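You operate a simulated robot arm through the tools that you are given. There is no shell and no other tool. Be economical: measure what you need, move in short steps, check, and stop when the job is done.

You are at the controls of a simulated two-armed robot. One attempt, no reset.

TASK
Retire the cracked small tote: repair card on it, its carton into the sound one, that one's swing bars across.
Fine: leave the cracked tote's swing bars out.

Only the result counts: the job must be done as asked and must still hold three seconds after the hand-in. Knocking over, shifting, dropping, spilling or breaking anything else fails it.

THE ROBOT
Two 7-joint arms with fingered hands on one trunk, on a base that drives. Base frame: it is fixed to the floor where the robot stands at the start and does not move with it; the origin is under the middle of the robot, x ahead of it, y to its left, z up. Lengths are in mm, angles in degrees, forces in N, time in s.
The left shoulder is at the start at [59, 174, 1065], the right one opposite. With the tool pointing down near the work surface each hand reaches from about 100 to 300 mm from the robot's upright axis, wherever it stands, measured 20 degrees to its own side. Places, roughly: box [500, -1500, 250]; card [-4500, -4500, 1250]; divider [500, -1250, 750]; jar [750, -1500, 750]; lid clip [800, -600, 1000]; paper bag [750, -1250, 250]; red handle [200, 600, 800]; small tote [500, -1250, 750]; swing bar [-4500, -4600, 1300]; tote [-5250, -4750, 1000]. Payload 3.8 kg a hand.
Tool frame (each hand has its own): the origin (TCP) lies between the finger pads and is the grasp point; the fingertips stand 26 mm ahead of it; z points along the fingers, y is the line along which they close. The gripper opens to 132 mm. The gripper's body begins 73 mm behind the TCP. The gripper is a hand of 3 fingers: y runs from the thumb to the fingers, the wrist lies at [0, 0, -224] in the tool frame, and closing takes about 1.5 s.
Orientation is told as [roll, pitch, yaw] about the base's x, y, z axes, in that order, counted from this pose: with the fingers straight down and closing along the base's y, the tool's x points along the base's -x, its y along +y and its z along -z.

THE INTERFACE
- The arms move only by the tool move_arm. It takes "left_commands", "right_commands" or both (then of equal length, played together; a hand with none holds still); each is text: rows parted by semicolons, each of 7 numbers parted by spaces: the shift along the tool's x, y, z in mm, then the turn, a rotation vector about the tool's x, y, z in degrees, then the opening, from 0 (shut) to 1 (fully open). In form: x y z ax ay az hand; .... A call has 1 to 20 rows; each row shifts and turns the commanded pose from where the row before left it, along the tool's axes as they then stand. Each row takes 0.2 s and may step no farther than 50 mm and 8.6 degrees from the row before; otherwise, or with a gripper value out of range, the whole call is refused. A pose out of reach is approached as far as the arm can. The call stops where the force on the tool passes 40 N (or 10 N more than at its start, if that is more) or the arm is blocked; 0.2 s more then pass. The fingers move at their own pace (about 108 mm/s each) and stop on an object; they squeeze with about 26 N. The grip force told is the motor's: it shows also when the fingers shut on nothing. Time passes only in rows, and 0.2 s behind the last, so rows that do not move let the fingers close. The reply holds the time, the measured pose of the TCP, the force on the tool along the base axes, the opening and the grip force, in the units named above and with some noise, with the torque about the TCP (base axes, N m) and any sound that the robot's microphone picked up.
- Cameras (640 x 400 px; columns grow to the right, rows downward): "scene" is now at [184.6, 8.5, 972]; the picture's right is [0.08, -1.00, 0.00], its down [-0.03, -0.00, -1.00] and it looks along [1.00, 0.08, -0.03] (base axes); focal length 214 px, centre (320, 200). "left" rides on the left gripper at [-62, 3, -92] in its tool frame; the picture's right is [-0.05, -1.00, 0.00], its down [0.83, -0.04, -0.56] and it looks along [0.55, -0.03, 0.83] (tool axes); focal length 230 px, centre (320, 200). "right" rides on the right gripper at [62, 3, -92] in its tool frame; the picture's right is [-0.05, 1.00, 0.00], its down [-0.83, -0.04, -0.55] and it looks along [-0.55, -0.03, 0.83] (tool axes); focal length 230 px, centre (320, 200). There is no depth. A picture from a camera that has moved, and an enlarged one, comes with that camera's place and axes in the base frame and with its lens.
- capture(camera): a new picture of that camera. It takes no simulated time.
- raise_lower(by): slides the trunk up (or, below 0, down) by that many mm; the arms and the scene camera ride with it, the base frame stays. It gives what a move gives, with no picture.
- steer(legs): drives the robot by 1 to 6 legs, each [ahead, left, turn to the left] in mm, mm and degrees, along the robot's own axes; the way and the turn of a leg run together, so that a leg with both is an arc; at most 1500 mm and 180 degrees a leg. The arms and the cameras ride along, it lands a little off, and it stops where it bumps. It gives what a move gives.
- grasp_type(shape, hand): the hand has 3 fingers and takes this shape, open, in about a second: jaw (thumb against the fingers, like two jaws); tri (thumb and two fingers); tip (a fingertip pinch); poke (one finger out to press); point (the index stretched); flat (the hand flat); cup (the hand cupped); fist (a fist). The gripper value then closes the fingers along that shape, each until it touches; the sizes above hold for jaw. It gives what a move gives, with no picture.
- pan_tilt(pan, tilt): turns the head with the scene camera to pan (to the left, within 60 degrees either way) and tilt (down, from -29 to 69), counted from straight ahead of the robot. It gives what a move gives.
- inspect(camera, box): a new picture of the part [left, top, right, bottom] of that camera's present view, enlarged. It takes no simulated time.
- job_done(): hands the job in; it is judged then, once.

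Work in short steps. Places have to be worked out from the pictures, the camera data and where the tool is seen: move nearer, look again, correct. Check each grasp and each placing, and mend what went wrong. You have 120 turns and 88 pictures in all, those below and enlarged ones among them. Open the grippers and draw the arms clear of the work before you hand the job in, unless the task says otherwise; then end with one line.

The tools are called as a command line: name --argument value ..., lists and objects as JSON in quotes. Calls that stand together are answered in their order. move_arm: Moves the arms, as the interface text tells. Its arguments: {"type":"object","properties":{"left_commands":{"type":"string"},"right_commands":{"type":"string"}},"required":[]} The other tools are called the same way: raise_lower (by) slides the trunk up or down; grasp_type (shape, hand) gives the hand a shape; steer (legs) drives the base; pan_tilt (pan, tilt) turns the head that bears the scene camera; capture (camera) takes a picture; inspect (camera, box) takes an enlarged picture of a part of a camera's view; job_done () hands the job in.

At the start:

```text
time_s: 0.0
left_tcp_pos: [364.9, -70.8, 999.7]
left_orientation: [0.0, 0.0, 0.0]
left_ft_force: [0.0, -0.4, -0.2]
left_torque: [0.02, 0.0, 0.03]
left_width: 132.0
left_grasp_force: 0.1
left_shape: jaw
right_tcp_pos: [270.6, -345.9, 1223.6]
right_orientation: [0.0, -0.1, 0.1]
right_ft_force: [0.6, -1.0, -0.1]
right_torque: [-0.04, -0.01, 0.03]
right_width: 132.1
right_grasp_force: 0.1
right_shape: jaw
trunk travel left (down, up): [-375.0, 107.0]
robot x, y, heading: [-0.3, -2.6, -0.0]
head pan, tilt: [4.8, 1.9]
```

scene: 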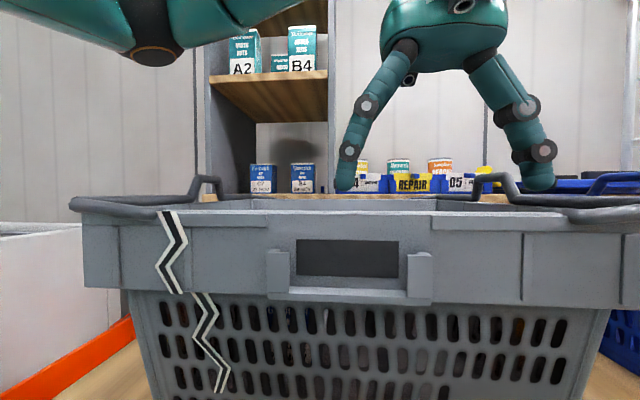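
right: 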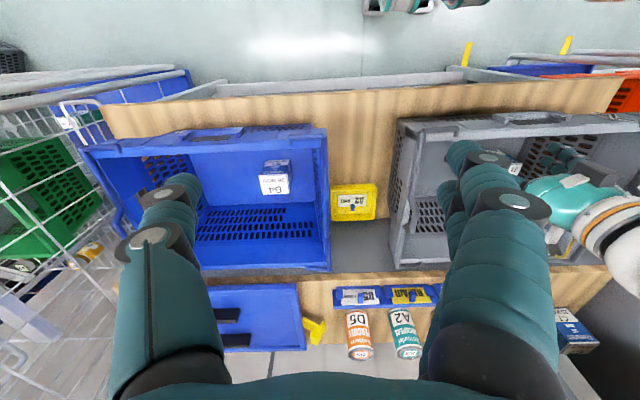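
left: 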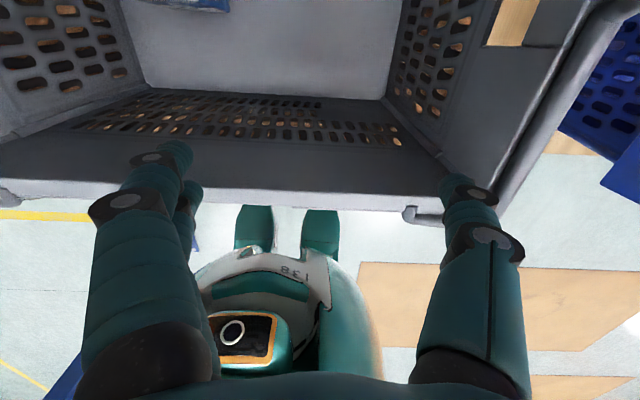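

The pictures show a cracked grey tote right ahead and more totes to the right. I tilt the head down to survey the scene.

pan_tilt --pan 0 --tilt 35

capture --camera "scene"

```text
time_s: 1.0
left_tcp_pos: [365.4, -71.2, 1000.1]
left_orientation: [-0.1, 0.0, 0.1]
left_ft_force: [-0.4, 0.0, 0.1]
left_torque: [0.03, 0.02, 0.0]
left_width: 132.2
left_grasp_force: 0.0
left_shape: jaw
right_tcp_pos: [270.3, -347.8, 1224.3]
right_orientation: [0.0, 0.0, 0.0]
right_ft_force: [0.3, -0.2, -0.4]
right_torque: [-0.01, 0.03, 0.0]
right_width: 131.8
right_grasp_force: 0.0
right_shape: jaw
trunk travel left (down, up): [-375.0, 107.0]
robot x, y, heading: [2.3, -5.0, -0.0]
head pan, tilt: [0.0, 35.0]
```

```text
84 pictures are left
camera scene: at [182.2, 0.9, 918.9], right [0.0, -1.0, 0.0], down [-0.57, 0.0, -0.82], along [0.82, 0.0, -0.57], focal length 214 px, centre (320, 200)
```

scene: 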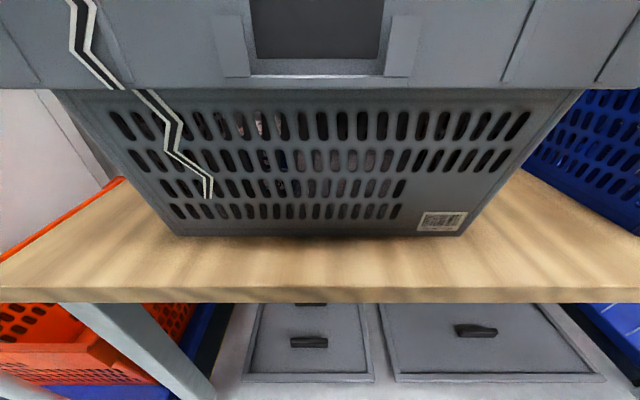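

The head is low compared to the tote rim, so I raise the trunk and look to the front and right.

raise_lower --by 106

pan_tilt --pan -50 --tilt 20

capture --camera "scene"

pan_tilt --pan 0 --tilt 15

capture --camera "scene"

pan_tilt --pan 50 --tilt 20

capture --camera "scene"

```text
time_s: 2.4
left_tcp_pos: [366.7, -70.6, 1105.2]
left_orientation: [0.0, 0.2, 0.0]
left_ft_force: [0.2, 0.0, -0.1]
left_torque: [0.0, 0.01, 0.0]
left_width: 132.3
left_grasp_force: 0.1
left_shape: jaw
right_tcp_pos: [270.9, -346.4, 1327.9]
right_orientation: [0.1, 0.1, -0.1]
right_ft_force: [0.0, 0.4, 0.1]
right_torque: [0.0, 0.0, -0.01]
right_width: 132.0
right_grasp_force: 0.1
right_shape: jaw
trunk travel left (down, up): [-481.0, 1.0]
robot x, y, heading: [0.2, -0.4, -0.0]
head pan, tilt: [0.0, 35.0]
```

```text
time_s: 3.5
left_tcp_pos: [365.2, -71.0, 1106.9]
left_orientation: [0.1, 0.0, -0.1]
left_ft_force: [-1.0, -0.2, 0.2]
left_torque: [0.01, 0.04, -0.01]
left_width: 131.8
left_grasp_force: 0.1
left_shape: jaw
right_tcp_pos: [270.3, -346.6, 1328.7]
right_orientation: [0.0, -0.1, 0.0]
right_ft_force: [0.6, -0.3, 0.6]
right_torque: [0.02, 0.02, 0.01]
right_width: 131.8
right_grasp_force: 0.0
right_shape: jaw
trunk travel left (down, up): [-481.0, 1.0]
robot x, y, heading: [0.3, 3.7, -0.2]
head pan, tilt: [-50.0, 20.0]
```

```text
83 pictures are left
camera scene: at [167.4, -70.4, 1082.5], right [-0.77, -0.64, 0.0], down [-0.22, 0.26, -0.94], along [0.6, -0.72, -0.34], focal length 214 px, centre (320, 200)
```

scene: 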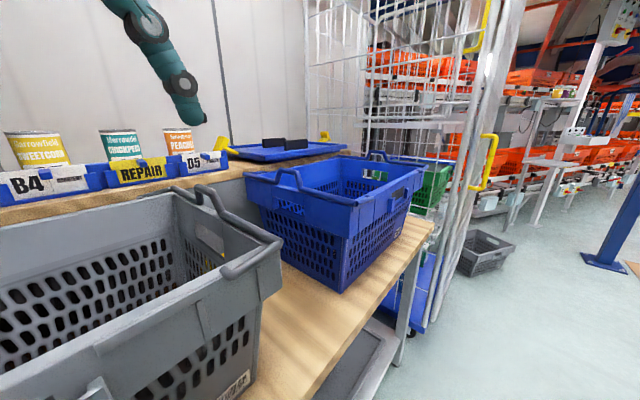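

```text
time_s: 4.7
left_tcp_pos: [365.0, -71.4, 1105.7]
left_orientation: [0.0, 0.0, 0.0]
left_ft_force: [0.2, 0.4, -0.2]
left_torque: [0.0, 0.0, 0.02]
left_width: 131.9
left_grasp_force: 0.0
left_shape: jaw
right_tcp_pos: [270.0, -347.4, 1328.7]
right_orientation: [0.0, 0.0, 0.0]
right_ft_force: [0.5, -0.3, -0.2]
right_torque: [-0.01, -0.04, -0.01]
right_width: 132.0
right_grasp_force: 0.0
right_shape: jaw
trunk travel left (down, up): [-481.0, 1.0]
robot x, y, heading: [-0.8, -2.3, 0.0]
head pan, tilt: [0.0, 15.0]
```

```text
82 pictures are left
camera scene: at [200.9, 0.8, 1090.7], right [0.0, -1.0, 0.0], down [-0.26, 0.0, -0.97], along [0.97, 0.0, -0.26], focal length 214 px, centre (320, 200)
```

scene: 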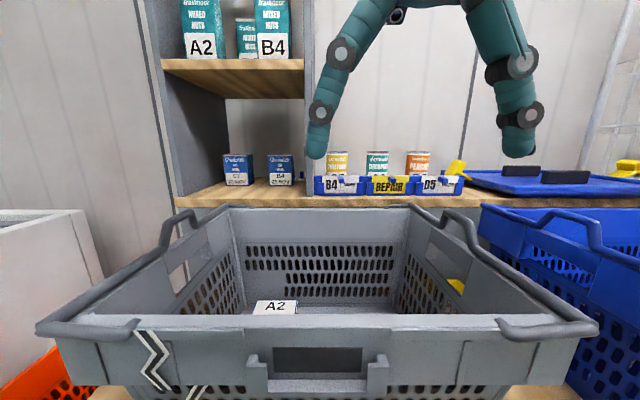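

```text
time_s: 5.9
left_tcp_pos: [365.1, -72.1, 1106.6]
left_orientation: [0.0, -0.1, 0.0]
left_ft_force: [-0.8, -0.5, 0.4]
left_torque: [-0.01, 0.0, -0.02]
left_width: 131.7
left_grasp_force: 0.0
left_shape: jaw
right_tcp_pos: [268.9, -347.1, 1329.1]
right_orientation: [0.0, -0.1, 0.0]
right_ft_force: [0.1, -0.9, -0.5]
right_torque: [-0.03, 0.0, -0.01]
right_width: 131.5
right_grasp_force: 0.1
right_shape: jaw
trunk travel left (down, up): [-481.0, 1.0]
robot x, y, heading: [-1.3, -0.7, -0.1]
head pan, tilt: [50.0, 20.0]
```

```text
81 pictures are left
camera scene: at [167.4, 72.2, 1082.6], right [0.77, -0.64, 0.0], down [-0.22, -0.26, -0.94], along [0.6, 0.72, -0.34], focal length 214 px, centre (320, 200)
```

scene: 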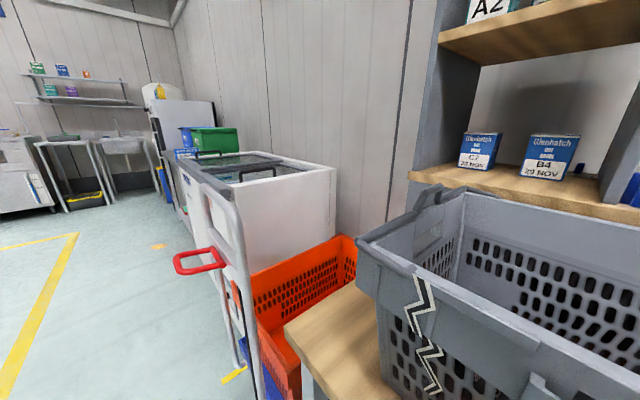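

The cracked grey tote (A2 carton) is ahead, with a blue one at its right, a REPAIR bin behind and a green tote in the cage. I inspect those for detail.

pan_tilt --pan -50 --tilt 25

inspect --camera "scene" --box '[0, 80, 240, 230]'

inspect --camera "scene" --box '[230, 80, 470, 230]'

inspect --camera "right" --box '[0, 60, 340, 380]'

inspect --camera "right" --box '[300, 60, 640, 380]'

```text
time_s: 7.7
left_tcp_pos: [365.3, -71.7, 1105.7]
left_orientation: [0.0, 0.0, 0.0]
left_ft_force: [0.7, -0.2, -0.1]
left_torque: [0.06, 0.01, 0.0]
left_width: 131.9
left_grasp_force: 0.1
left_shape: jaw
right_tcp_pos: [269.9, -346.6, 1330.1]
right_orientation: [-0.1, -0.2, 0.0]
right_ft_force: [0.0, 0.3, -0.7]
right_torque: [0.0, 0.01, 0.02]
right_width: 131.7
right_grasp_force: 0.0
right_shape: jaw
trunk travel left (down, up): [-481.0, 1.0]
robot x, y, heading: [-1.1, 2.7, 0.1]
head pan, tilt: [-50.0, 25.0]
```

```text
2.67 times, centred on (120, 155) of scene
camera zoom: at [166.8, -69.6, 1074.5], right [-0.77, -0.64, 0.0], down [-0.27, 0.32, -0.91], along [0.58, -0.69, -0.42], focal length 572 px, centre (853, 320)
```

zoom: 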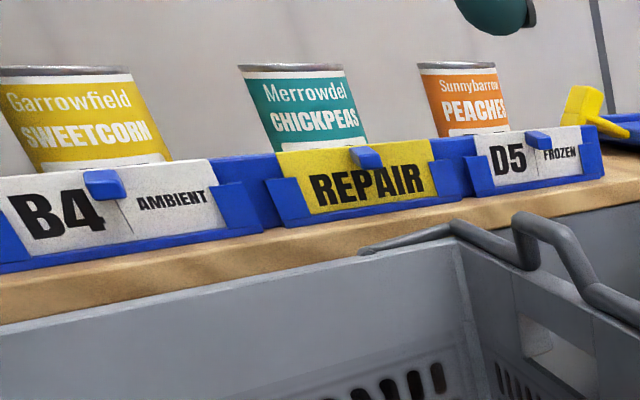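

```text
2.67 times, centred on (350, 155) of scene
camera zoom: at [166.8, -69.6, 1074.5], right [-0.77, -0.64, 0.0], down [-0.27, 0.32, -0.91], along [0.58, -0.69, -0.42], focal length 572 px, centre (240, 320)
```

zoom: 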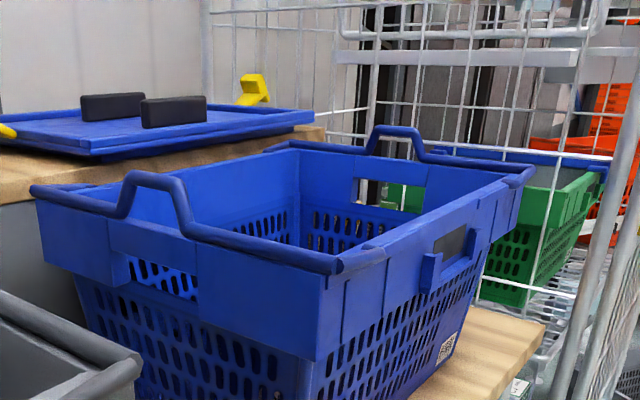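

```text
1.25 times, centred on (170, 220) of right
camera zoom: at [207.4, -343.3, 1422.7], right [0.05, 1.0, 0.0], down [0.83, -0.04, 0.56], along [0.56, -0.03, -0.83], focal length 288 px, centre (508, 175)
```

zoom: 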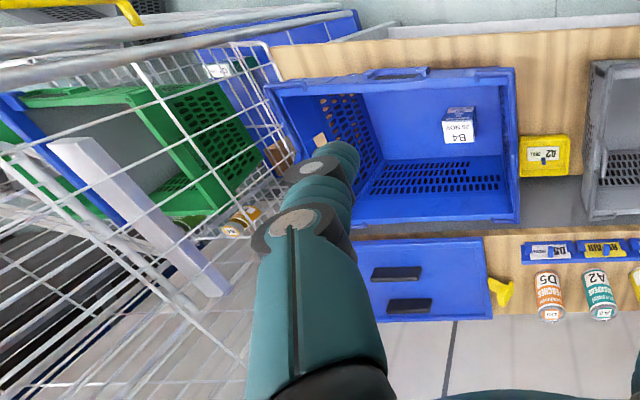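

```text
1.25 times, centred on (470, 220) of right
camera zoom: at [207.4, -343.3, 1422.7], right [0.05, 1.0, 0.0], down [0.83, -0.04, 0.56], along [0.56, -0.03, -0.83], focal length 288 px, centre (132, 175)
```

zoom: 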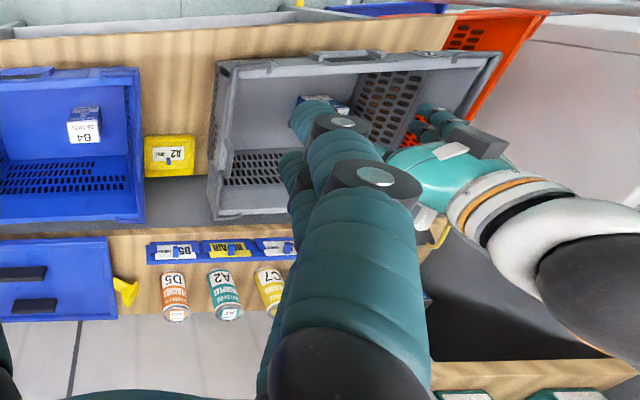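

The layout is clear: grey cracked tote (centre about [487,0], rim z≈958), blue tote at its right, REPAIR card near [680,-168,1000] in a tray. I move the left hand aside and bring the right hand camera over the tray for a close look.

move_arm --left_commands "0 45 -6 0 0 0 1;0 45 -6 0 0 0 1;0 45 -6 0 0 0 1;0 45 -6 0 0 0 1;0 45 -6 0 0 0 1;0 45 -6 0 0 0 1;0 0 0 0 0 0 1" --right_commands "-30 22 20 0 0 0 1;-30 22 20 0 0 0 1;-30 22 20 0 0 0 1;-30 22 20 0 0 0 1;-30 22 20 0 0 0 1;-30 22 20 0 0 0 1;-30 22 20 0 0 0 1"

capture --camera "right"

```text
time_s: 9.3
left_tcp_pos: [365.2, 197.8, 1140.8]
left_orientation: [0.0, 0.0, -0.1]
left_ft_force: [0.6, -0.6, -0.5]
left_torque: [0.0, 0.02, 0.01]
left_width: 131.9
left_grasp_force: 0.0
left_shape: jaw
right_tcp_pos: [418.8, -238.5, 1210.8]
right_orientation: [-0.1, -0.2, -0.1]
right_ft_force: [0.7, 0.0, -0.3]
right_torque: [0.01, 0.03, 0.01]
right_width: 132.1
right_grasp_force: 0.1
right_shape: jaw
right hand out of reach, approached as far as the arm can: row 5, 6, 7
trunk travel left (down, up): [-481.0, 1.0]
robot x, y, heading: [1.5, -0.8, -0.1]
head pan, tilt: [-50.0, 25.0]
```

```text
76 pictures are left
camera right: at [356.1, -235.7, 1304.9], right [0.05, 1.0, 0.0], down [0.83, -0.04, 0.56], along [0.56, -0.03, -0.83], focal length 230 px, centre (320, 200)
```

right: 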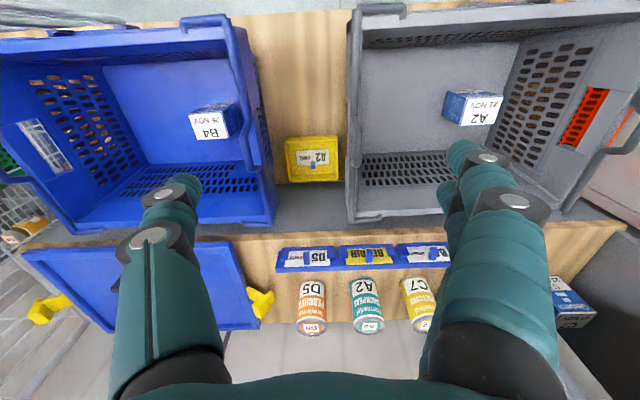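

The arm's reach is short, so base position matters. I look straight down to see the clearance between my base and the bench.

pan_tilt --pan 0 --tilt 69

capture --camera "scene"

inspect --camera "right" --box '[260, 220, 460, 345]'

capture --camera "left"

```text
time_s: 10.4
left_tcp_pos: [365.3, 197.3, 1140.6]
left_orientation: [0.0, 0.0, 0.1]
left_ft_force: [-0.8, -1.0, -0.8]
left_torque: [0.03, 0.0, -0.02]
left_width: 131.9
left_grasp_force: 0.1
left_shape: jaw
right_tcp_pos: [417.8, -237.6, 1212.3]
right_orientation: [-0.1, -0.1, -0.1]
right_ft_force: [0.4, -0.1, 1.1]
right_torque: [0.02, 0.0, 0.02]
right_width: 131.9
right_grasp_force: 0.0
right_shape: jaw
trunk travel left (down, up): [-481.0, 1.0]
robot x, y, heading: [0.9, 4.0, 0.2]
head pan, tilt: [0.0, 68.8]
```

```text
75 pictures are left
camera scene: at [163.5, 0.8, 1015.0], right [0.0, -1.0, 0.0], down [-0.93, 0.0, -0.36], along [0.36, 0.0, -0.93], focal length 214 px, centre (320, 200)
```

scene: 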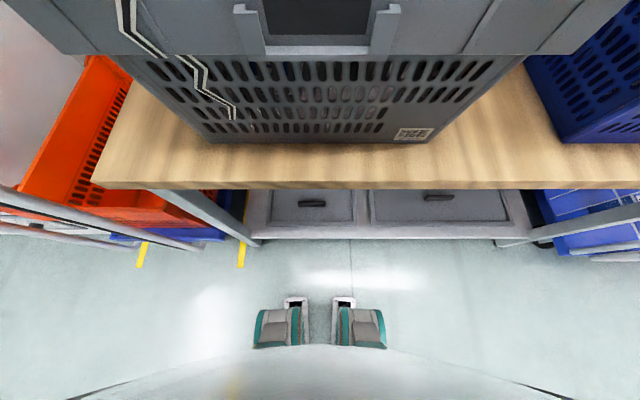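

```text
3.20 times, centred on (360, 282) of right
camera zoom: at [355.8, -234.7, 1305.2], right [0.05, 1.0, 0.0], down [0.83, -0.04, 0.56], along [0.56, -0.03, -0.83], focal length 736 px, centre (192, -64)
```

zoom: 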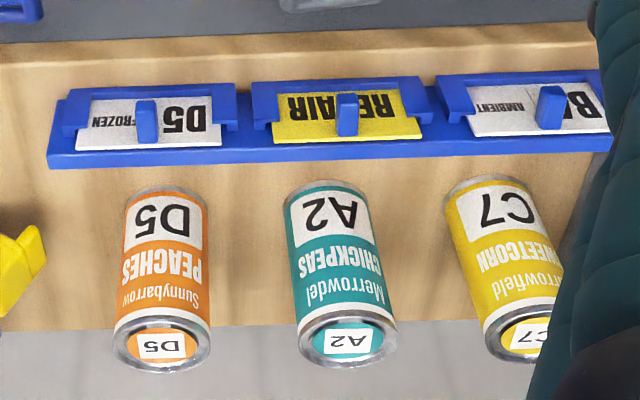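

```text
73 pictures are left
camera left: at [425.2, 200.9, 1231.9], right [0.05, -1.0, 0.0], down [-0.83, -0.04, 0.56], along [-0.55, -0.03, -0.83], focal length 230 px, centre (320, 200)
```

left: 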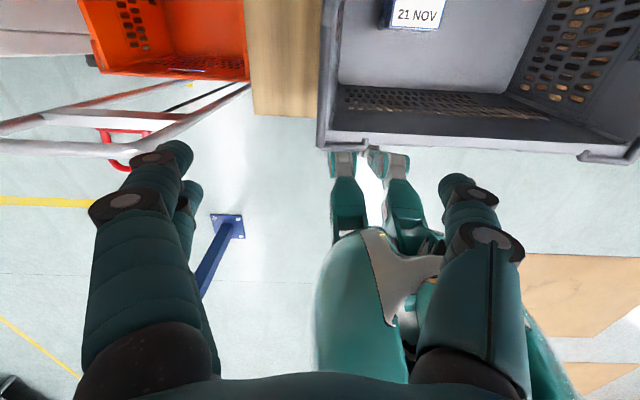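

Bench edge is at x≈300 and my base front at about x≈100, so there is room. The carton A2 triangulates to about [476, 73, 830] (top). I drive 120 mm ahead.

steer --legs '[[120, 0, 0]]'

pan_tilt --pan 0 --tilt 50

capture --camera "scene"

```text
time_s: 11.7
left_tcp_pos: [482.6, 197.8, 1141.4]
left_orientation: [0.0, -0.1, 0.2]
left_ft_force: [0.1, -0.5, -0.1]
left_torque: [0.02, 0.02, -0.01]
left_width: 132.0
left_grasp_force: 0.0
left_shape: jaw
right_tcp_pos: [537.9, -237.5, 1212.0]
right_orientation: [0.0, -0.3, 0.0]
right_ft_force: [0.4, 0.4, 0.2]
right_torque: [0.01, 0.01, -0.01]
right_width: 132.2
right_grasp_force: 0.0
right_shape: jaw
trunk travel left (down, up): [-481.0, 1.0]
robot x, y, heading: [116.3, -2.7, -0.2]
head pan, tilt: [0.0, 68.8]
```

```text
time_s: 12.5
left_tcp_pos: [483.0, 199.1, 1141.7]
left_orientation: [0.0, 0.0, 0.1]
left_ft_force: [-0.5, 0.4, -0.6]
left_torque: [0.0, -0.01, -0.02]
left_width: 131.8
left_grasp_force: 0.1
left_shape: jaw
right_tcp_pos: [536.5, -237.9, 1211.8]
right_orientation: [0.0, -0.1, 0.0]
right_ft_force: [-0.2, -0.6, 0.3]
right_torque: [-0.01, -0.01, 0.01]
right_width: 132.1
right_grasp_force: 0.1
right_shape: jaw
trunk travel left (down, up): [-481.0, 1.0]
robot x, y, heading: [120.0, 1.1, -0.4]
head pan, tilt: [0.0, 50.0]
```

```text
72 pictures are left
camera scene: at [303.2, 1.1, 1036.9], right [0.0, -1.0, 0.0], down [-0.77, 0.0, -0.64], along [0.64, 0.0, -0.77], focal length 214 px, centre (320, 200)
```

scene: 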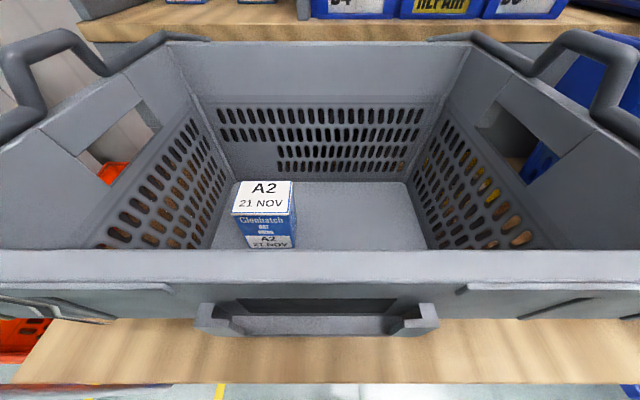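

Carton A2 measures about 72 (y) by 55 (x) by 85 high, centre [478,72], top z≈830, floor ≈745. I bring the left hand above it and descend part way.

move_arm --left_commands "2 -42 0 0 0 0 1;1 -42 0 0 0 0 1;1 -42 0 0 0 0 1;0 0 45 0 0 0 1;0 0 45 0 0 0 1;0 0 45 0 0 0 1;0 0 45 0 0 0 1;0 0 40 0 0 0 1;0 0 20 0 0 0 1;0 0 0 0 0 0 1"

capture --camera "scene"

capture --camera "left"

```text
time_s: 14.7
left_tcp_pos: [481.0, 73.0, 901.0]
left_orientation: [-0.1, 0.1, 0.1]
left_ft_force: [0.5, -0.9, 0.1]
left_torque: [0.01, 0.01, -0.03]
left_width: 131.9
left_grasp_force: 0.1
left_shape: jaw
right_tcp_pos: [537.2, -237.7, 1213.3]
right_orientation: [0.0, -0.1, -0.1]
right_ft_force: [-0.9, -0.3, 0.4]
right_torque: [0.02, 0.01, 0.04]
right_width: 132.0
right_grasp_force: 0.0
right_shape: jaw
trunk travel left (down, up): [-481.0, 1.0]
robot x, y, heading: [121.8, 5.5, 0.0]
head pan, tilt: [0.0, 50.0]
```

```text
71 pictures are left
camera scene: at [303.3, 1.0, 1037.0], right [0.0, -1.0, 0.0], down [-0.77, 0.0, -0.64], along [0.64, 0.0, -0.77], focal length 214 px, centre (320, 200)
```

scene: 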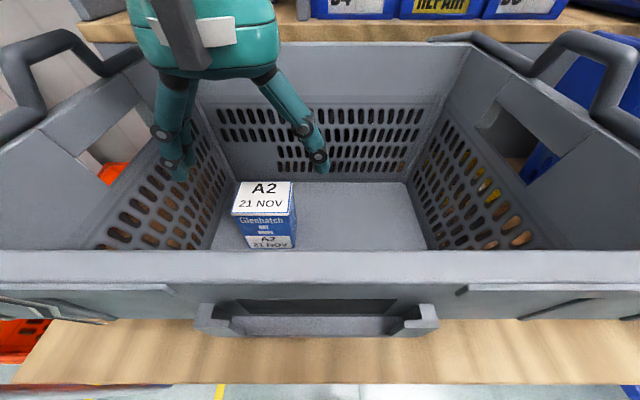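

```text
70 pictures are left
camera left: at [540.7, 75.9, 992.3], right [0.05, -1.0, 0.0], down [-0.83, -0.04, 0.55], along [-0.55, -0.03, -0.83], focal length 230 px, centre (320, 200)
```

left: 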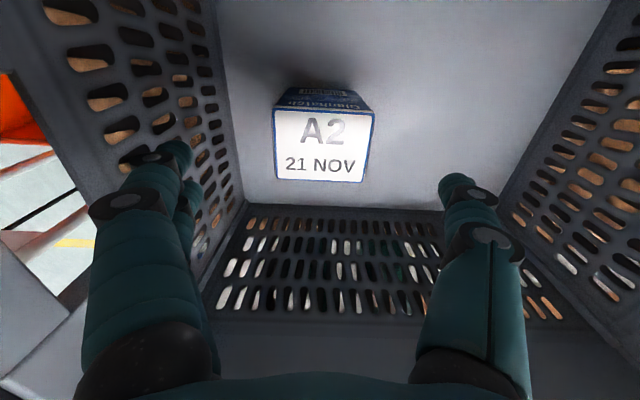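

The left camera puts the carton top at [481,69], well centred under the hand. I descend to z≈797 and close.

move_arm --left_commands "0 -2 35 0 0 0 1;0 -1 35 0 0 0 1;0 0 34 0 0 0 1;0 0 0 0 0 0 0;0 0 0 0 0 0 0;0 0 0 0 0 0 0;0 0 0 0 0 0 0;0 0 0 0 0 0 0;0 0 0 0 0 0 0;0 0 0 0 0 0 0"

capture --camera "left"

```text
time_s: 16.9
left_tcp_pos: [478.9, 67.5, 797.3]
left_orientation: [0.1, 0.0, 0.1]
left_ft_force: [0.6, 0.3, 0.0]
left_torque: [0.02, -0.01, 0.01]
left_width: 63.7
left_grasp_force: 26.5
left_shape: jaw
right_tcp_pos: [536.9, -236.6, 1212.9]
right_orientation: [0.0, -0.1, 0.0]
right_ft_force: [0.8, -1.0, -0.2]
right_torque: [0.0, 0.01, 0.01]
right_width: 131.7
right_grasp_force: 0.1
right_shape: jaw
trunk travel left (down, up): [-481.0, 1.0]
robot x, y, heading: [118.1, -0.8, 0.0]
head pan, tilt: [0.0, 50.0]
```

```text
69 pictures are left
camera left: at [539.5, 70.9, 888.8], right [0.05, -1.0, 0.0], down [-0.83, -0.04, 0.56], along [-0.55, -0.03, -0.83], focal length 230 px, centre (320, 200)
```

left: 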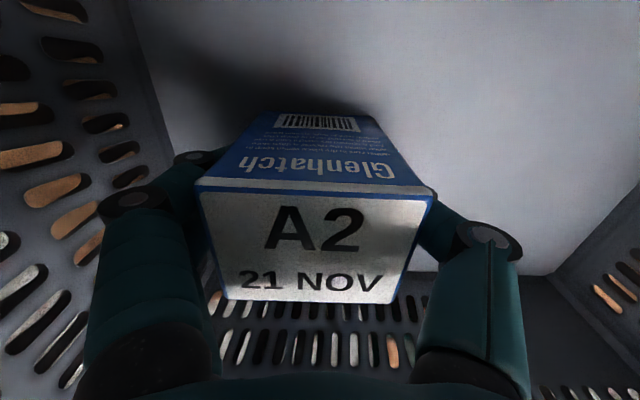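

Grip is firm at 64 mm. I lift the carton well above the bars and look to the right before driving.

move_arm --left_commands "0 0 -25 0 0 0 0;0 0 -45 0 0 0 0;0 0 -48 0 0 0 0;0 0 -48 0 0 0 0;0 0 -48 0 0 0 0;0 0 -48 0 0 0 0;0 0 -48 0 0 0 0;0 0 0 0 0 0 0"

pan_tilt --pan -60 --tilt 45

capture --camera "scene"

```text
time_s: 18.7
left_tcp_pos: [481.1, 70.4, 1107.8]
left_orientation: [0.0, 0.0, 0.1]
left_ft_force: [-0.8, 0.8, -2.2]
left_torque: [-0.03, 0.02, 0.01]
left_width: 63.6
left_grasp_force: 26.1
left_shape: jaw
right_tcp_pos: [536.9, -238.5, 1212.7]
right_orientation: [0.1, -0.1, 0.0]
right_ft_force: [-0.3, 0.8, 0.0]
right_torque: [0.01, -0.01, -0.01]
right_width: 131.8
right_grasp_force: 0.0
right_shape: jaw
trunk travel left (down, up): [-481.0, 1.0]
robot x, y, heading: [118.2, -0.0, -0.0]
head pan, tilt: [0.0, 50.0]
```

```text
time_s: 20.0
left_tcp_pos: [480.7, 69.9, 1106.9]
left_orientation: [0.0, 0.0, 0.1]
left_ft_force: [-0.2, 0.6, -2.8]
left_torque: [0.0, -0.01, 0.04]
left_width: 64.2
left_grasp_force: 25.9
left_shape: jaw
right_tcp_pos: [537.6, -238.6, 1212.0]
right_orientation: [0.0, -0.1, 0.1]
right_ft_force: [-0.3, 0.5, -0.1]
right_torque: [-0.02, 0.01, -0.02]
right_width: 132.0
right_grasp_force: 0.1
right_shape: jaw
trunk travel left (down, up): [-481.0, 1.0]
robot x, y, heading: [119.3, -2.2, 0.0]
head pan, tilt: [-60.0, 45.0]
```

```text
68 pictures are left
camera scene: at [267.3, -69.3, 1043.8], right [-0.87, -0.5, 0.0], down [-0.35, 0.61, -0.71], along [0.35, -0.61, -0.71], focal length 214 px, centre (320, 200)
```

scene: 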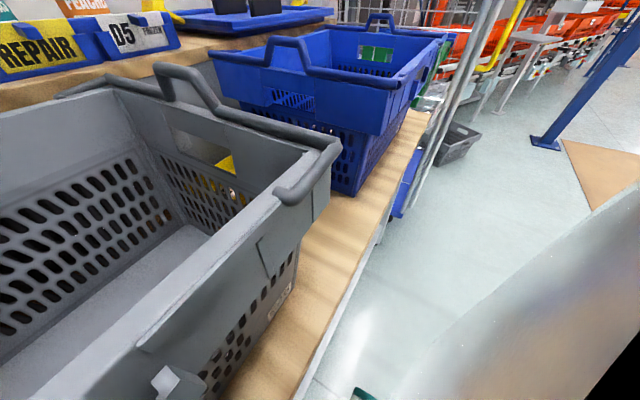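

The way right is clear (cage starts near y≈-1000). I tuck the right hand inward and drive 600 mm to the right, carton held high.

move_arm --right_commands "5 40 0 0 0 0 1;5 40 0 0 0 0 1;5 20 0 0 0 0 1"

steer --legs '[[0, -600, 0]]'

pan_tilt --pan 0 --tilt 50

capture --camera "scene"

```text
time_s: 20.8
left_tcp_pos: [480.0, 69.5, 1108.5]
left_orientation: [-0.1, 0.0, 0.1]
left_ft_force: [-0.4, 0.1, -2.1]
left_torque: [-0.04, -0.02, 0.02]
left_width: 63.5
left_grasp_force: 26.0
left_shape: jaw
right_tcp_pos: [505.4, -207.4, 1207.0]
right_orientation: [-0.1, -0.2, 0.0]
right_ft_force: [-0.2, -0.6, 0.2]
right_torque: [0.0, -0.02, -0.03]
right_width: 132.0
right_grasp_force: 0.0
right_shape: jaw
right hand out of reach, approached as far as the arm can: row 1, 2, 3
trunk travel left (down, up): [-481.0, 1.0]
robot x, y, heading: [119.1, 1.3, 0.3]
head pan, tilt: [-60.0, 45.0]
```

```text
time_s: 23.7
left_tcp_pos: [468.2, -399.7, 1108.3]
left_orientation: [-1.8, -0.6, 0.2]
left_ft_force: [0.1, 0.2, -2.7]
left_torque: [-0.01, 0.02, -0.03]
left_width: 63.8
left_grasp_force: 26.1
left_shape: jaw
right_tcp_pos: [492.2, -655.3, 1214.7]
right_orientation: [-2.8, -0.3, 2.7]
right_ft_force: [-0.7, 0.2, 0.2]
right_torque: [-0.02, -0.01, -0.01]
right_width: 131.6
right_grasp_force: 0.1
right_shape: jaw
trunk travel left (down, up): [-481.0, 1.0]
robot x, y, heading: [114.2, -501.3, 0.3]
head pan, tilt: [-60.0, 45.0]
stopped in leg 1: the robot was blocked; the commanded pose is now the measured one
```

```text
time_s: 25.0
left_tcp_pos: [468.3, -401.5, 1106.5]
left_orientation: [-2.2, -0.4, -0.1]
left_ft_force: [0.9, 0.8, -2.2]
left_torque: [0.0, -0.02, -0.02]
left_width: 63.6
left_grasp_force: 26.6
left_shape: jaw
right_tcp_pos: [492.6, -656.5, 1212.4]
right_orientation: [-3.3, 0.1, 2.6]
right_ft_force: [0.3, 0.4, 0.3]
right_torque: [0.02, 0.03, 0.0]
right_width: 131.7
right_grasp_force: 0.0
right_shape: jaw
trunk travel left (down, up): [-481.0, 1.0]
robot x, y, heading: [114.8, -513.2, 0.0]
head pan, tilt: [0.0, 50.0]
```

```text
67 pictures are left
camera scene: at [292.2, -472.4, 1037.8], right [0.0, -1.0, 0.04], down [-0.76, -0.02, -0.65], along [0.65, -0.03, -0.76], focal length 214 px, centre (320, 200)
```

scene: 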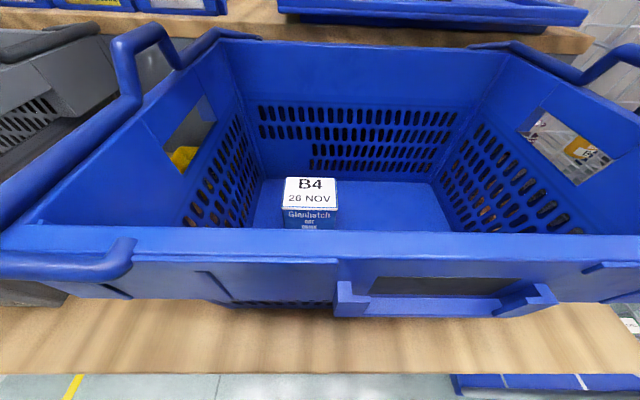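

The drive was blocked and the robot leans slightly. I look to the right to see what is touched before backing off.

pan_tilt --pan -60 --tilt 30

capture --camera "scene"

capture --camera "right"

```text
time_s: 26.3
left_tcp_pos: [469.6, -400.3, 1107.1]
left_orientation: [-2.1, -0.4, -0.1]
left_ft_force: [-0.2, 0.1, -2.7]
left_torque: [-0.03, 0.0, 0.03]
left_width: 64.0
left_grasp_force: 26.3
left_shape: jaw
right_tcp_pos: [493.2, -655.7, 1211.9]
right_orientation: [-3.2, -0.1, 2.5]
right_ft_force: [0.2, -0.2, -0.1]
right_torque: [0.02, 0.01, -0.03]
right_width: 131.8
right_grasp_force: 0.2
right_shape: jaw
trunk travel left (down, up): [-481.0, 1.0]
robot x, y, heading: [116.0, -507.8, -0.2]
head pan, tilt: [-60.0, 30.0]
```

```text
66 pictures are left
camera scene: at [260.4, -549.6, 1069.8], right [-0.87, -0.5, 0.01], down [-0.24, 0.4, -0.88], along [0.44, -0.77, -0.47], focal length 214 px, centre (320, 200)
```

scene: 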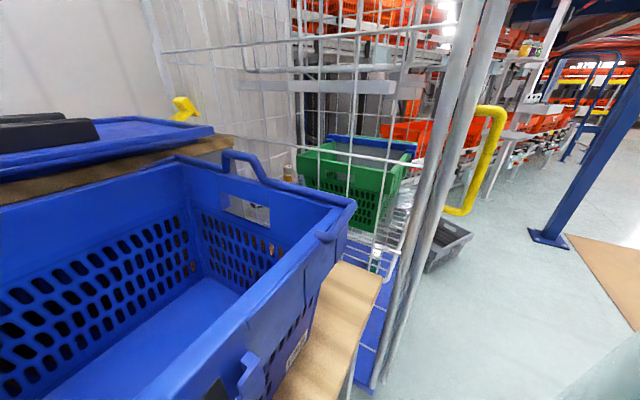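

```text
65 pictures are left
camera right: at [430.1, -649.5, 1305.7], right [0.01, 1.0, -0.06], down [0.83, 0.02, 0.56], along [0.56, -0.05, -0.83], focal length 230 px, centre (320, 200)
```

right: 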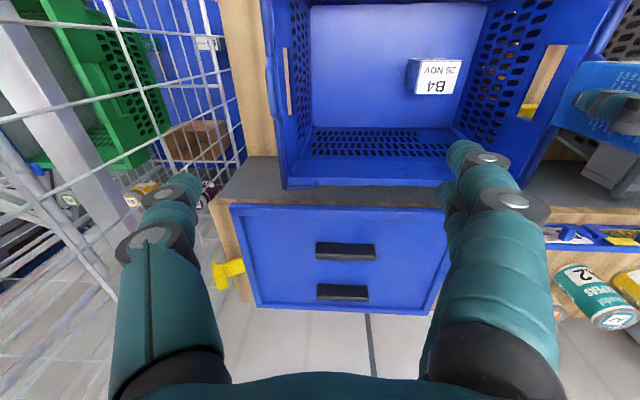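

The right elbow is likely against the cage post. I back off 40 mm to the left and check the posture is level again.

steer --legs '[[0, 40, 0]]'

inspect --camera "scene" --box '[160, 0, 640, 300]'

```text
time_s: 27.1
left_tcp_pos: [468.9, -399.2, 1107.4]
left_orientation: [-1.4, -0.2, 0.3]
left_ft_force: [-0.2, 0.9, -2.8]
left_torque: [-0.03, -0.01, 0.0]
left_width: 63.6
left_grasp_force: 25.6
left_shape: jaw
right_tcp_pos: [491.7, -650.2, 1220.1]
right_orientation: [-2.6, -1.4, 3.4]
right_ft_force: [0.1, -0.1, -0.3]
right_torque: [-0.01, -0.02, 0.0]
right_width: 132.1
right_grasp_force: 0.0
right_shape: jaw
trunk travel left (down, up): [-481.0, 1.0]
robot x, y, heading: [113.8, -496.5, 0.3]
head pan, tilt: [-60.0, 30.0]
stopped in leg 1: the robot was blocked; the commanded pose is now the measured one
```

```text
1.33 times, centred on (400, 150) of scene
camera zoom: at [260.5, -548.0, 1069.3], right [-0.86, -0.5, 0.01], down [-0.25, 0.41, -0.88], along [0.44, -0.76, -0.48], focal length 286 px, centre (213, 267)
```

zoom: 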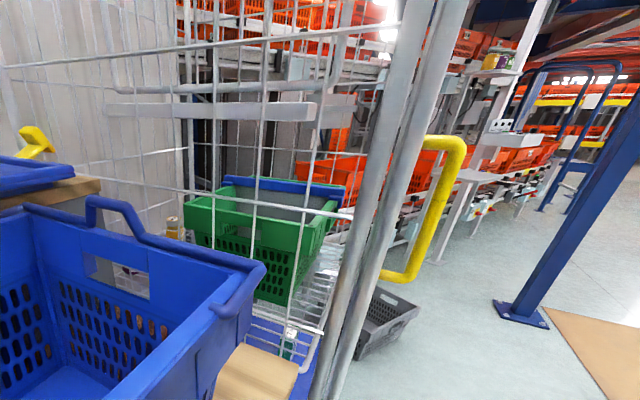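

Still flagged blocked. The left-hand camera looks back at my body, so I use it to see where the right arm is touching.

capture --camera "left"

pan_tilt --pan -60 --tilt -20

capture --camera "scene"

```text
63 pictures are left
camera left: at [528.9, -393.5, 1198.2], right [0.06, -1.0, 0.02], down [-0.83, -0.03, 0.55], along [-0.55, -0.05, -0.83], focal length 230 px, centre (320, 200)
```

left: 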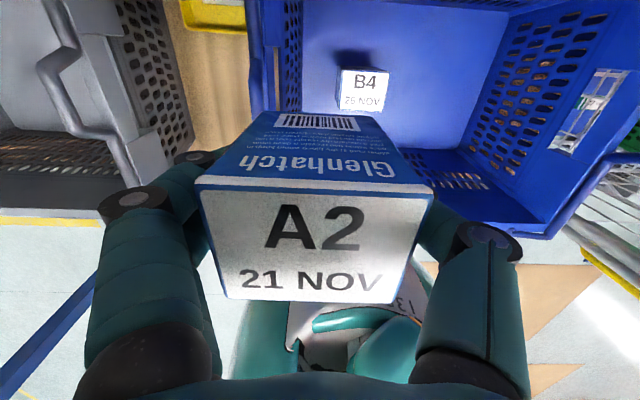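

```text
time_s: 28.2
left_tcp_pos: [469.5, -399.8, 1106.7]
left_orientation: [-1.5, -0.3, 0.0]
left_ft_force: [0.2, -0.2, -2.9]
left_torque: [0.0, -0.03, 0.0]
left_width: 63.4
left_grasp_force: 25.8
left_shape: jaw
right_tcp_pos: [491.6, -652.8, 1217.2]
right_orientation: [-2.8, -1.1, 3.2]
right_ft_force: [-0.6, 1.0, -0.5]
right_torque: [0.03, -0.01, -0.01]
right_width: 131.9
right_grasp_force: 0.2
right_shape: jaw
trunk travel left (down, up): [-481.0, 1.0]
robot x, y, heading: [112.2, -500.4, 0.2]
head pan, tilt: [-60.0, -20.0]
```

```text
62 pictures are left
camera scene: at [253.1, -533.7, 1146.3], right [-0.87, -0.5, 0.01], down [0.18, -0.32, -0.93], along [0.47, -0.8, 0.37], focal length 214 px, centre (320, 200)
```

scene: 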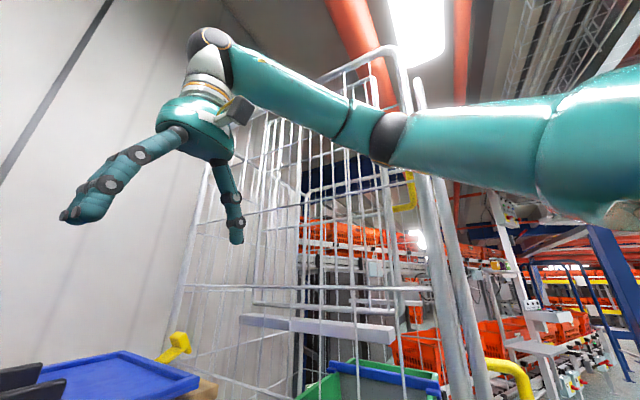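

The right elbow sits high and out, against the cage. I pull the right hand inward (left) and back a little to free the elbow.

move_arm --right_commands "10 25 5 0 0 0 1;10 25 5 0 0 0 1;10 25 5 0 0 0 1"

steer --legs '[[0, 30, 0]]'

capture --camera "scene"

```text
time_s: 29.2
left_tcp_pos: [472.0, -399.0, 1105.7]
left_orientation: [-1.3, -0.1, 0.4]
left_ft_force: [-0.3, 0.3, -3.2]
left_torque: [-0.05, 0.02, 0.01]
left_width: 63.8
left_grasp_force: 26.0
left_shape: jaw
right_tcp_pos: [462.3, -632.6, 1195.9]
right_orientation: [-3.5, 0.0, 4.9]
right_ft_force: [0.1, -0.7, -0.4]
right_torque: [0.01, 0.02, -0.01]
right_width: 131.7
right_grasp_force: 0.1
right_shape: jaw
right hand out of reach, approached as far as the arm can: row 1, 2, 3
trunk travel left (down, up): [-481.0, 1.0]
robot x, y, heading: [115.3, -489.8, 0.2]
head pan, tilt: [-60.0, -20.0]
stopped in row 3 (right hand): the arm was blocked; the commanded pose is now the measured one
```

```text
time_s: 30.1
left_tcp_pos: [474.0, -390.5, 1107.8]
left_orientation: [-0.3, 0.0, 0.1]
left_ft_force: [0.0, -0.1, -2.5]
left_torque: [0.03, 0.0, 0.0]
left_width: 63.7
left_grasp_force: 25.8
left_shape: jaw
right_tcp_pos: [466.5, -630.8, 1194.2]
right_orientation: [-2.4, -0.1, 4.1]
right_ft_force: [0.3, 0.1, 0.3]
right_torque: [-0.03, -0.03, 0.01]
right_width: 131.9
right_grasp_force: 0.1
right_shape: jaw
trunk travel left (down, up): [-481.0, 1.0]
robot x, y, heading: [114.2, -466.7, 0.1]
head pan, tilt: [-60.0, -20.0]
```

```text
61 pictures are left
camera scene: at [258.7, -525.7, 1144.9], right [-0.87, -0.5, 0.0], down [0.17, -0.3, -0.94], along [0.47, -0.81, 0.35], focal length 214 px, centre (320, 200)
```

scene: 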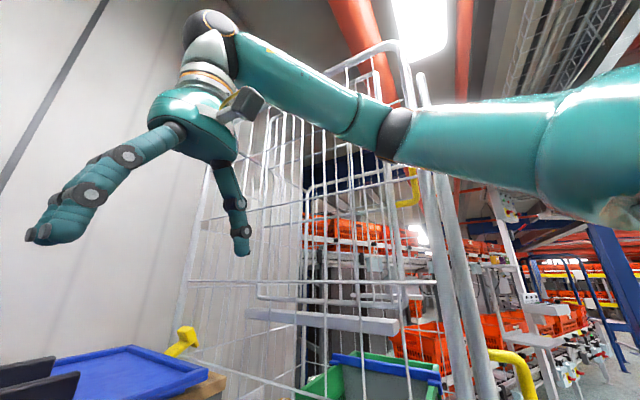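

The robot is level again. I move 40 mm left and turn 25° to the right, which takes the elbow in front of the cage and swings the left hand over the blue tote's free area.

steer --legs '[[0, 40, 0], [0, 0, -25]]'

pan_tilt --pan 0 --tilt 50

capture --camera "scene"

```text
time_s: 32.2
left_tcp_pos: [471.4, -516.6, 1106.8]
left_orientation: [0.0, 0.1, -24.7]
left_ft_force: [-0.4, -0.8, -3.1]
left_torque: [0.01, -0.01, -0.05]
left_width: 64.0
left_grasp_force: 25.6
left_shape: jaw
right_tcp_pos: [362.5, -732.6, 1191.5]
right_orientation: [-1.9, 0.0, -21.1]
right_ft_force: [0.3, -0.1, 0.8]
right_torque: [0.04, 0.02, -0.02]
right_width: 132.2
right_grasp_force: 0.1
right_shape: jaw
trunk travel left (down, up): [-481.0, 1.0]
robot x, y, heading: [112.4, -426.9, -25.0]
head pan, tilt: [-60.0, -20.0]
```

```text
time_s: 33.6
left_tcp_pos: [471.2, -516.5, 1106.4]
left_orientation: [0.0, 0.0, -24.8]
left_ft_force: [-0.6, -0.3, -2.4]
left_torque: [0.0, 0.03, 0.04]
left_width: 63.4
left_grasp_force: 26.0
left_shape: jaw
right_tcp_pos: [363.0, -732.2, 1191.9]
right_orientation: [-1.9, 0.0, -21.1]
right_ft_force: [-0.3, 0.3, -0.5]
right_torque: [0.01, -0.01, -0.01]
right_width: 132.0
right_grasp_force: 0.1
right_shape: jaw
trunk travel left (down, up): [-481.0, 1.0]
robot x, y, heading: [112.8, -425.3, -25.0]
head pan, tilt: [0.0, 50.0]
```

```text
60 pictures are left
camera scene: at [281.5, -505.0, 1037.0], right [-0.42, -0.91, 0.0], down [-0.69, 0.32, -0.64], along [0.58, -0.27, -0.77], focal length 214 px, centre (320, 200)
```

scene: 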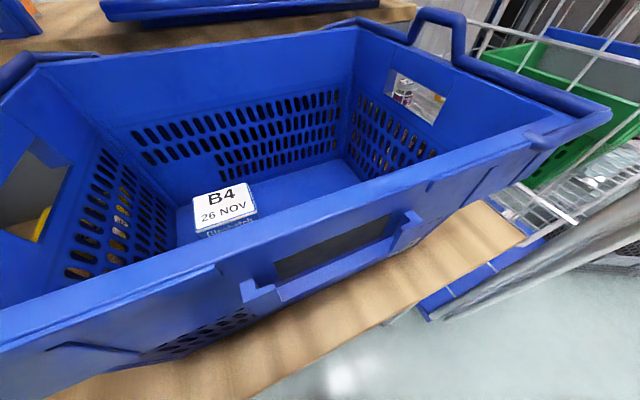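

B4 sits at [476,-465]; the tote floor spans y≈-380…-708. I square the hand, move the carton over [488,-600] and lower it part way.

move_arm --left_commands "0 0 0 0 0 -8.3 0;0 0 0 0 0 -8.3 0;0 0 0 0 0 -8.2 0;-9 -42 0 0 0 0 0;-8 -42 0 0 0 0 0;0 0 45 0 0 0 0;0 0 45 0 0 0 0;0 0 45 0 0 0 0;0 0 45 0 0 0 0;0 0 45 0 0 0 0;0 0 0 0 0 0 0"

capture --camera "scene"

```text
time_s: 36.0
left_tcp_pos: [488.0, -600.1, 882.0]
left_orientation: [0.0, 0.0, -0.1]
left_ft_force: [0.5, -1.2, -2.5]
left_torque: [-0.01, -0.02, 0.0]
left_width: 63.6
left_grasp_force: 25.7
left_shape: jaw
right_tcp_pos: [362.2, -731.7, 1192.1]
right_orientation: [-1.9, -0.1, -21.1]
right_ft_force: [-0.1, 0.8, 0.5]
right_torque: [-0.02, -0.02, 0.0]
right_width: 132.0
right_grasp_force: 0.0
right_shape: jaw
trunk travel left (down, up): [-481.0, 1.0]
robot x, y, heading: [115.1, -430.3, -25.1]
head pan, tilt: [0.0, 50.0]
```

```text
59 pictures are left
camera scene: at [281.3, -504.9, 1037.1], right [-0.42, -0.91, 0.0], down [-0.69, 0.32, -0.64], along [0.58, -0.27, -0.77], focal length 214 px, centre (320, 200)
```

scene: 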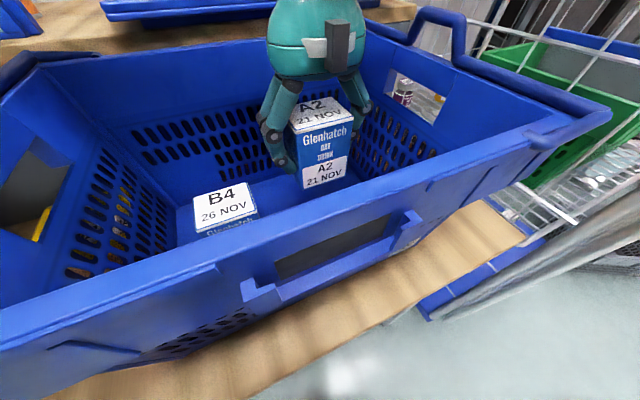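

The carton is clear of B4 and the walls. I lower it to the floor in small steps (about 84 mm), watching force.

move_arm --left_commands "0 0 40 0 0 0 0;0 0 30 0 0 0 0;0 0 8 0 0 0 0;0 0 4 0 0 0 0;0 0 0 0 0 0 0"

```text
time_s: 37.2
left_tcp_pos: [489.0, -600.2, 799.4]
left_orientation: [0.1, 0.1, 0.0]
left_ft_force: [-0.4, 0.4, -3.3]
left_torque: [-0.02, 0.02, -0.01]
left_width: 63.4
left_grasp_force: 26.5
left_shape: jaw
right_tcp_pos: [363.2, -731.7, 1192.6]
right_orientation: [-1.9, 0.0, -20.9]
right_ft_force: [-0.6, -0.2, 0.3]
right_torque: [-0.01, 0.04, 0.0]
right_width: 131.9
right_grasp_force: 0.0
right_shape: jaw
trunk travel left (down, up): [-481.0, 1.0]
robot x, y, heading: [112.3, -424.8, -24.7]
head pan, tilt: [0.0, 50.0]
```

No contact yet; I go down in 2 mm steps.

move_arm --left_commands "0 0 2 0 0 0 0;0 0 1 0 0 0 0;0 0 1 0 0 0 0;0 0 0 0 0 0 0"

inspect --camera "scene" --box '[180, 100, 420, 250]'

```text
time_s: 38.2
left_tcp_pos: [488.4, -600.7, 796.7]
left_orientation: [0.1, 0.0, 0.1]
left_ft_force: [0.5, 0.6, 4.0]
left_torque: [0.03, -0.03, 0.0]
left_width: 63.7
left_grasp_force: 25.7
left_shape: jaw
right_tcp_pos: [362.8, -731.3, 1192.8]
right_orientation: [-1.9, -0.2, -20.9]
right_ft_force: [0.2, 0.1, 0.0]
right_torque: [-0.02, 0.02, 0.0]
right_width: 132.0
right_grasp_force: 0.0
right_shape: jaw
trunk travel left (down, up): [-481.0, 1.0]
robot x, y, heading: [115.2, -424.8, -24.9]
head pan, tilt: [0.0, 50.0]
```

```text
2.67 times, centred on (300, 175) of scene
camera zoom: at [281.2, -504.8, 1037.1], right [-0.42, -0.91, 0.0], down [-0.69, 0.32, -0.64], along [0.58, -0.27, -0.77], focal length 572 px, centre (373, 267)
```

zoom: 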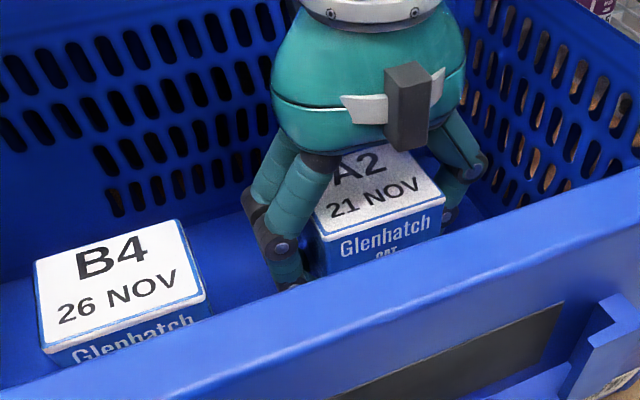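

Contact (force reversed to +4 N): it stands on the floor. I open and lift straight out.

move_arm --left_commands "0 0 0 0 0 0 0.75;0 0 0 0 0 0 0.75;0 0 0 0 0 0 0.75;0 0 -30 0 0 0 0.75;0 0 -45 0 0 0 0.75;0 0 -48 0 0 0 0.75;0 0 -48 0 0 0 0.75;0 0 -48 0 0 0 0.75;0 0 -48 0 0 0 0.75;0 0 -48 0 0 0 0.75;0 0 0 0 0 0 1"

capture --camera "scene"

capture --camera "right"

```text
time_s: 40.6
left_tcp_pos: [489.0, -597.8, 1110.7]
left_orientation: [0.1, 0.0, 0.1]
left_ft_force: [0.4, -0.5, 0.4]
left_torque: [-0.04, 0.02, -0.01]
left_width: 132.3
left_grasp_force: 0.2
left_shape: jaw
right_tcp_pos: [363.6, -732.0, 1191.1]
right_orientation: [-1.9, 0.1, -21.1]
right_ft_force: [0.4, 0.5, 0.2]
right_torque: [-0.03, -0.01, 0.0]
right_width: 132.1
right_grasp_force: 0.0
right_shape: jaw
trunk travel left (down, up): [-481.0, 1.0]
robot x, y, heading: [112.0, -425.6, -24.9]
head pan, tilt: [0.0, 50.0]
```

```text
57 pictures are left
camera scene: at [281.6, -504.9, 1036.8], right [-0.42, -0.91, 0.0], down [-0.69, 0.32, -0.64], along [0.58, -0.27, -0.77], focal length 214 px, centre (320, 200)
```

scene: 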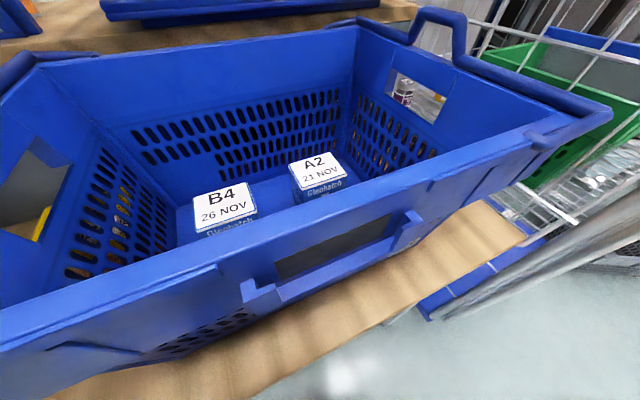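

```text
56 pictures are left
camera right: at [307.2, -703.1, 1285.0], right [0.41, 0.91, -0.03], down [0.77, -0.32, 0.56], along [0.5, -0.25, -0.83], focal length 230 px, centre (320, 200)
```

right: 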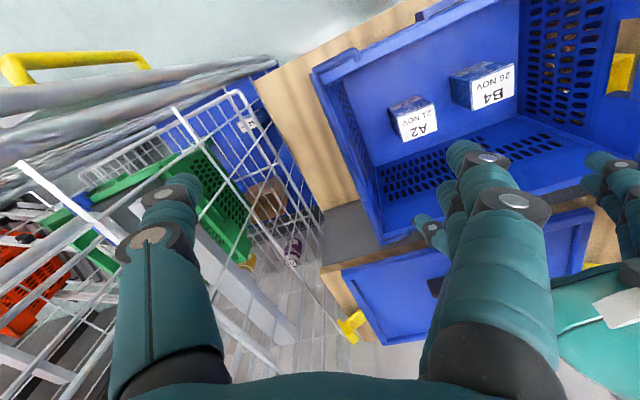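

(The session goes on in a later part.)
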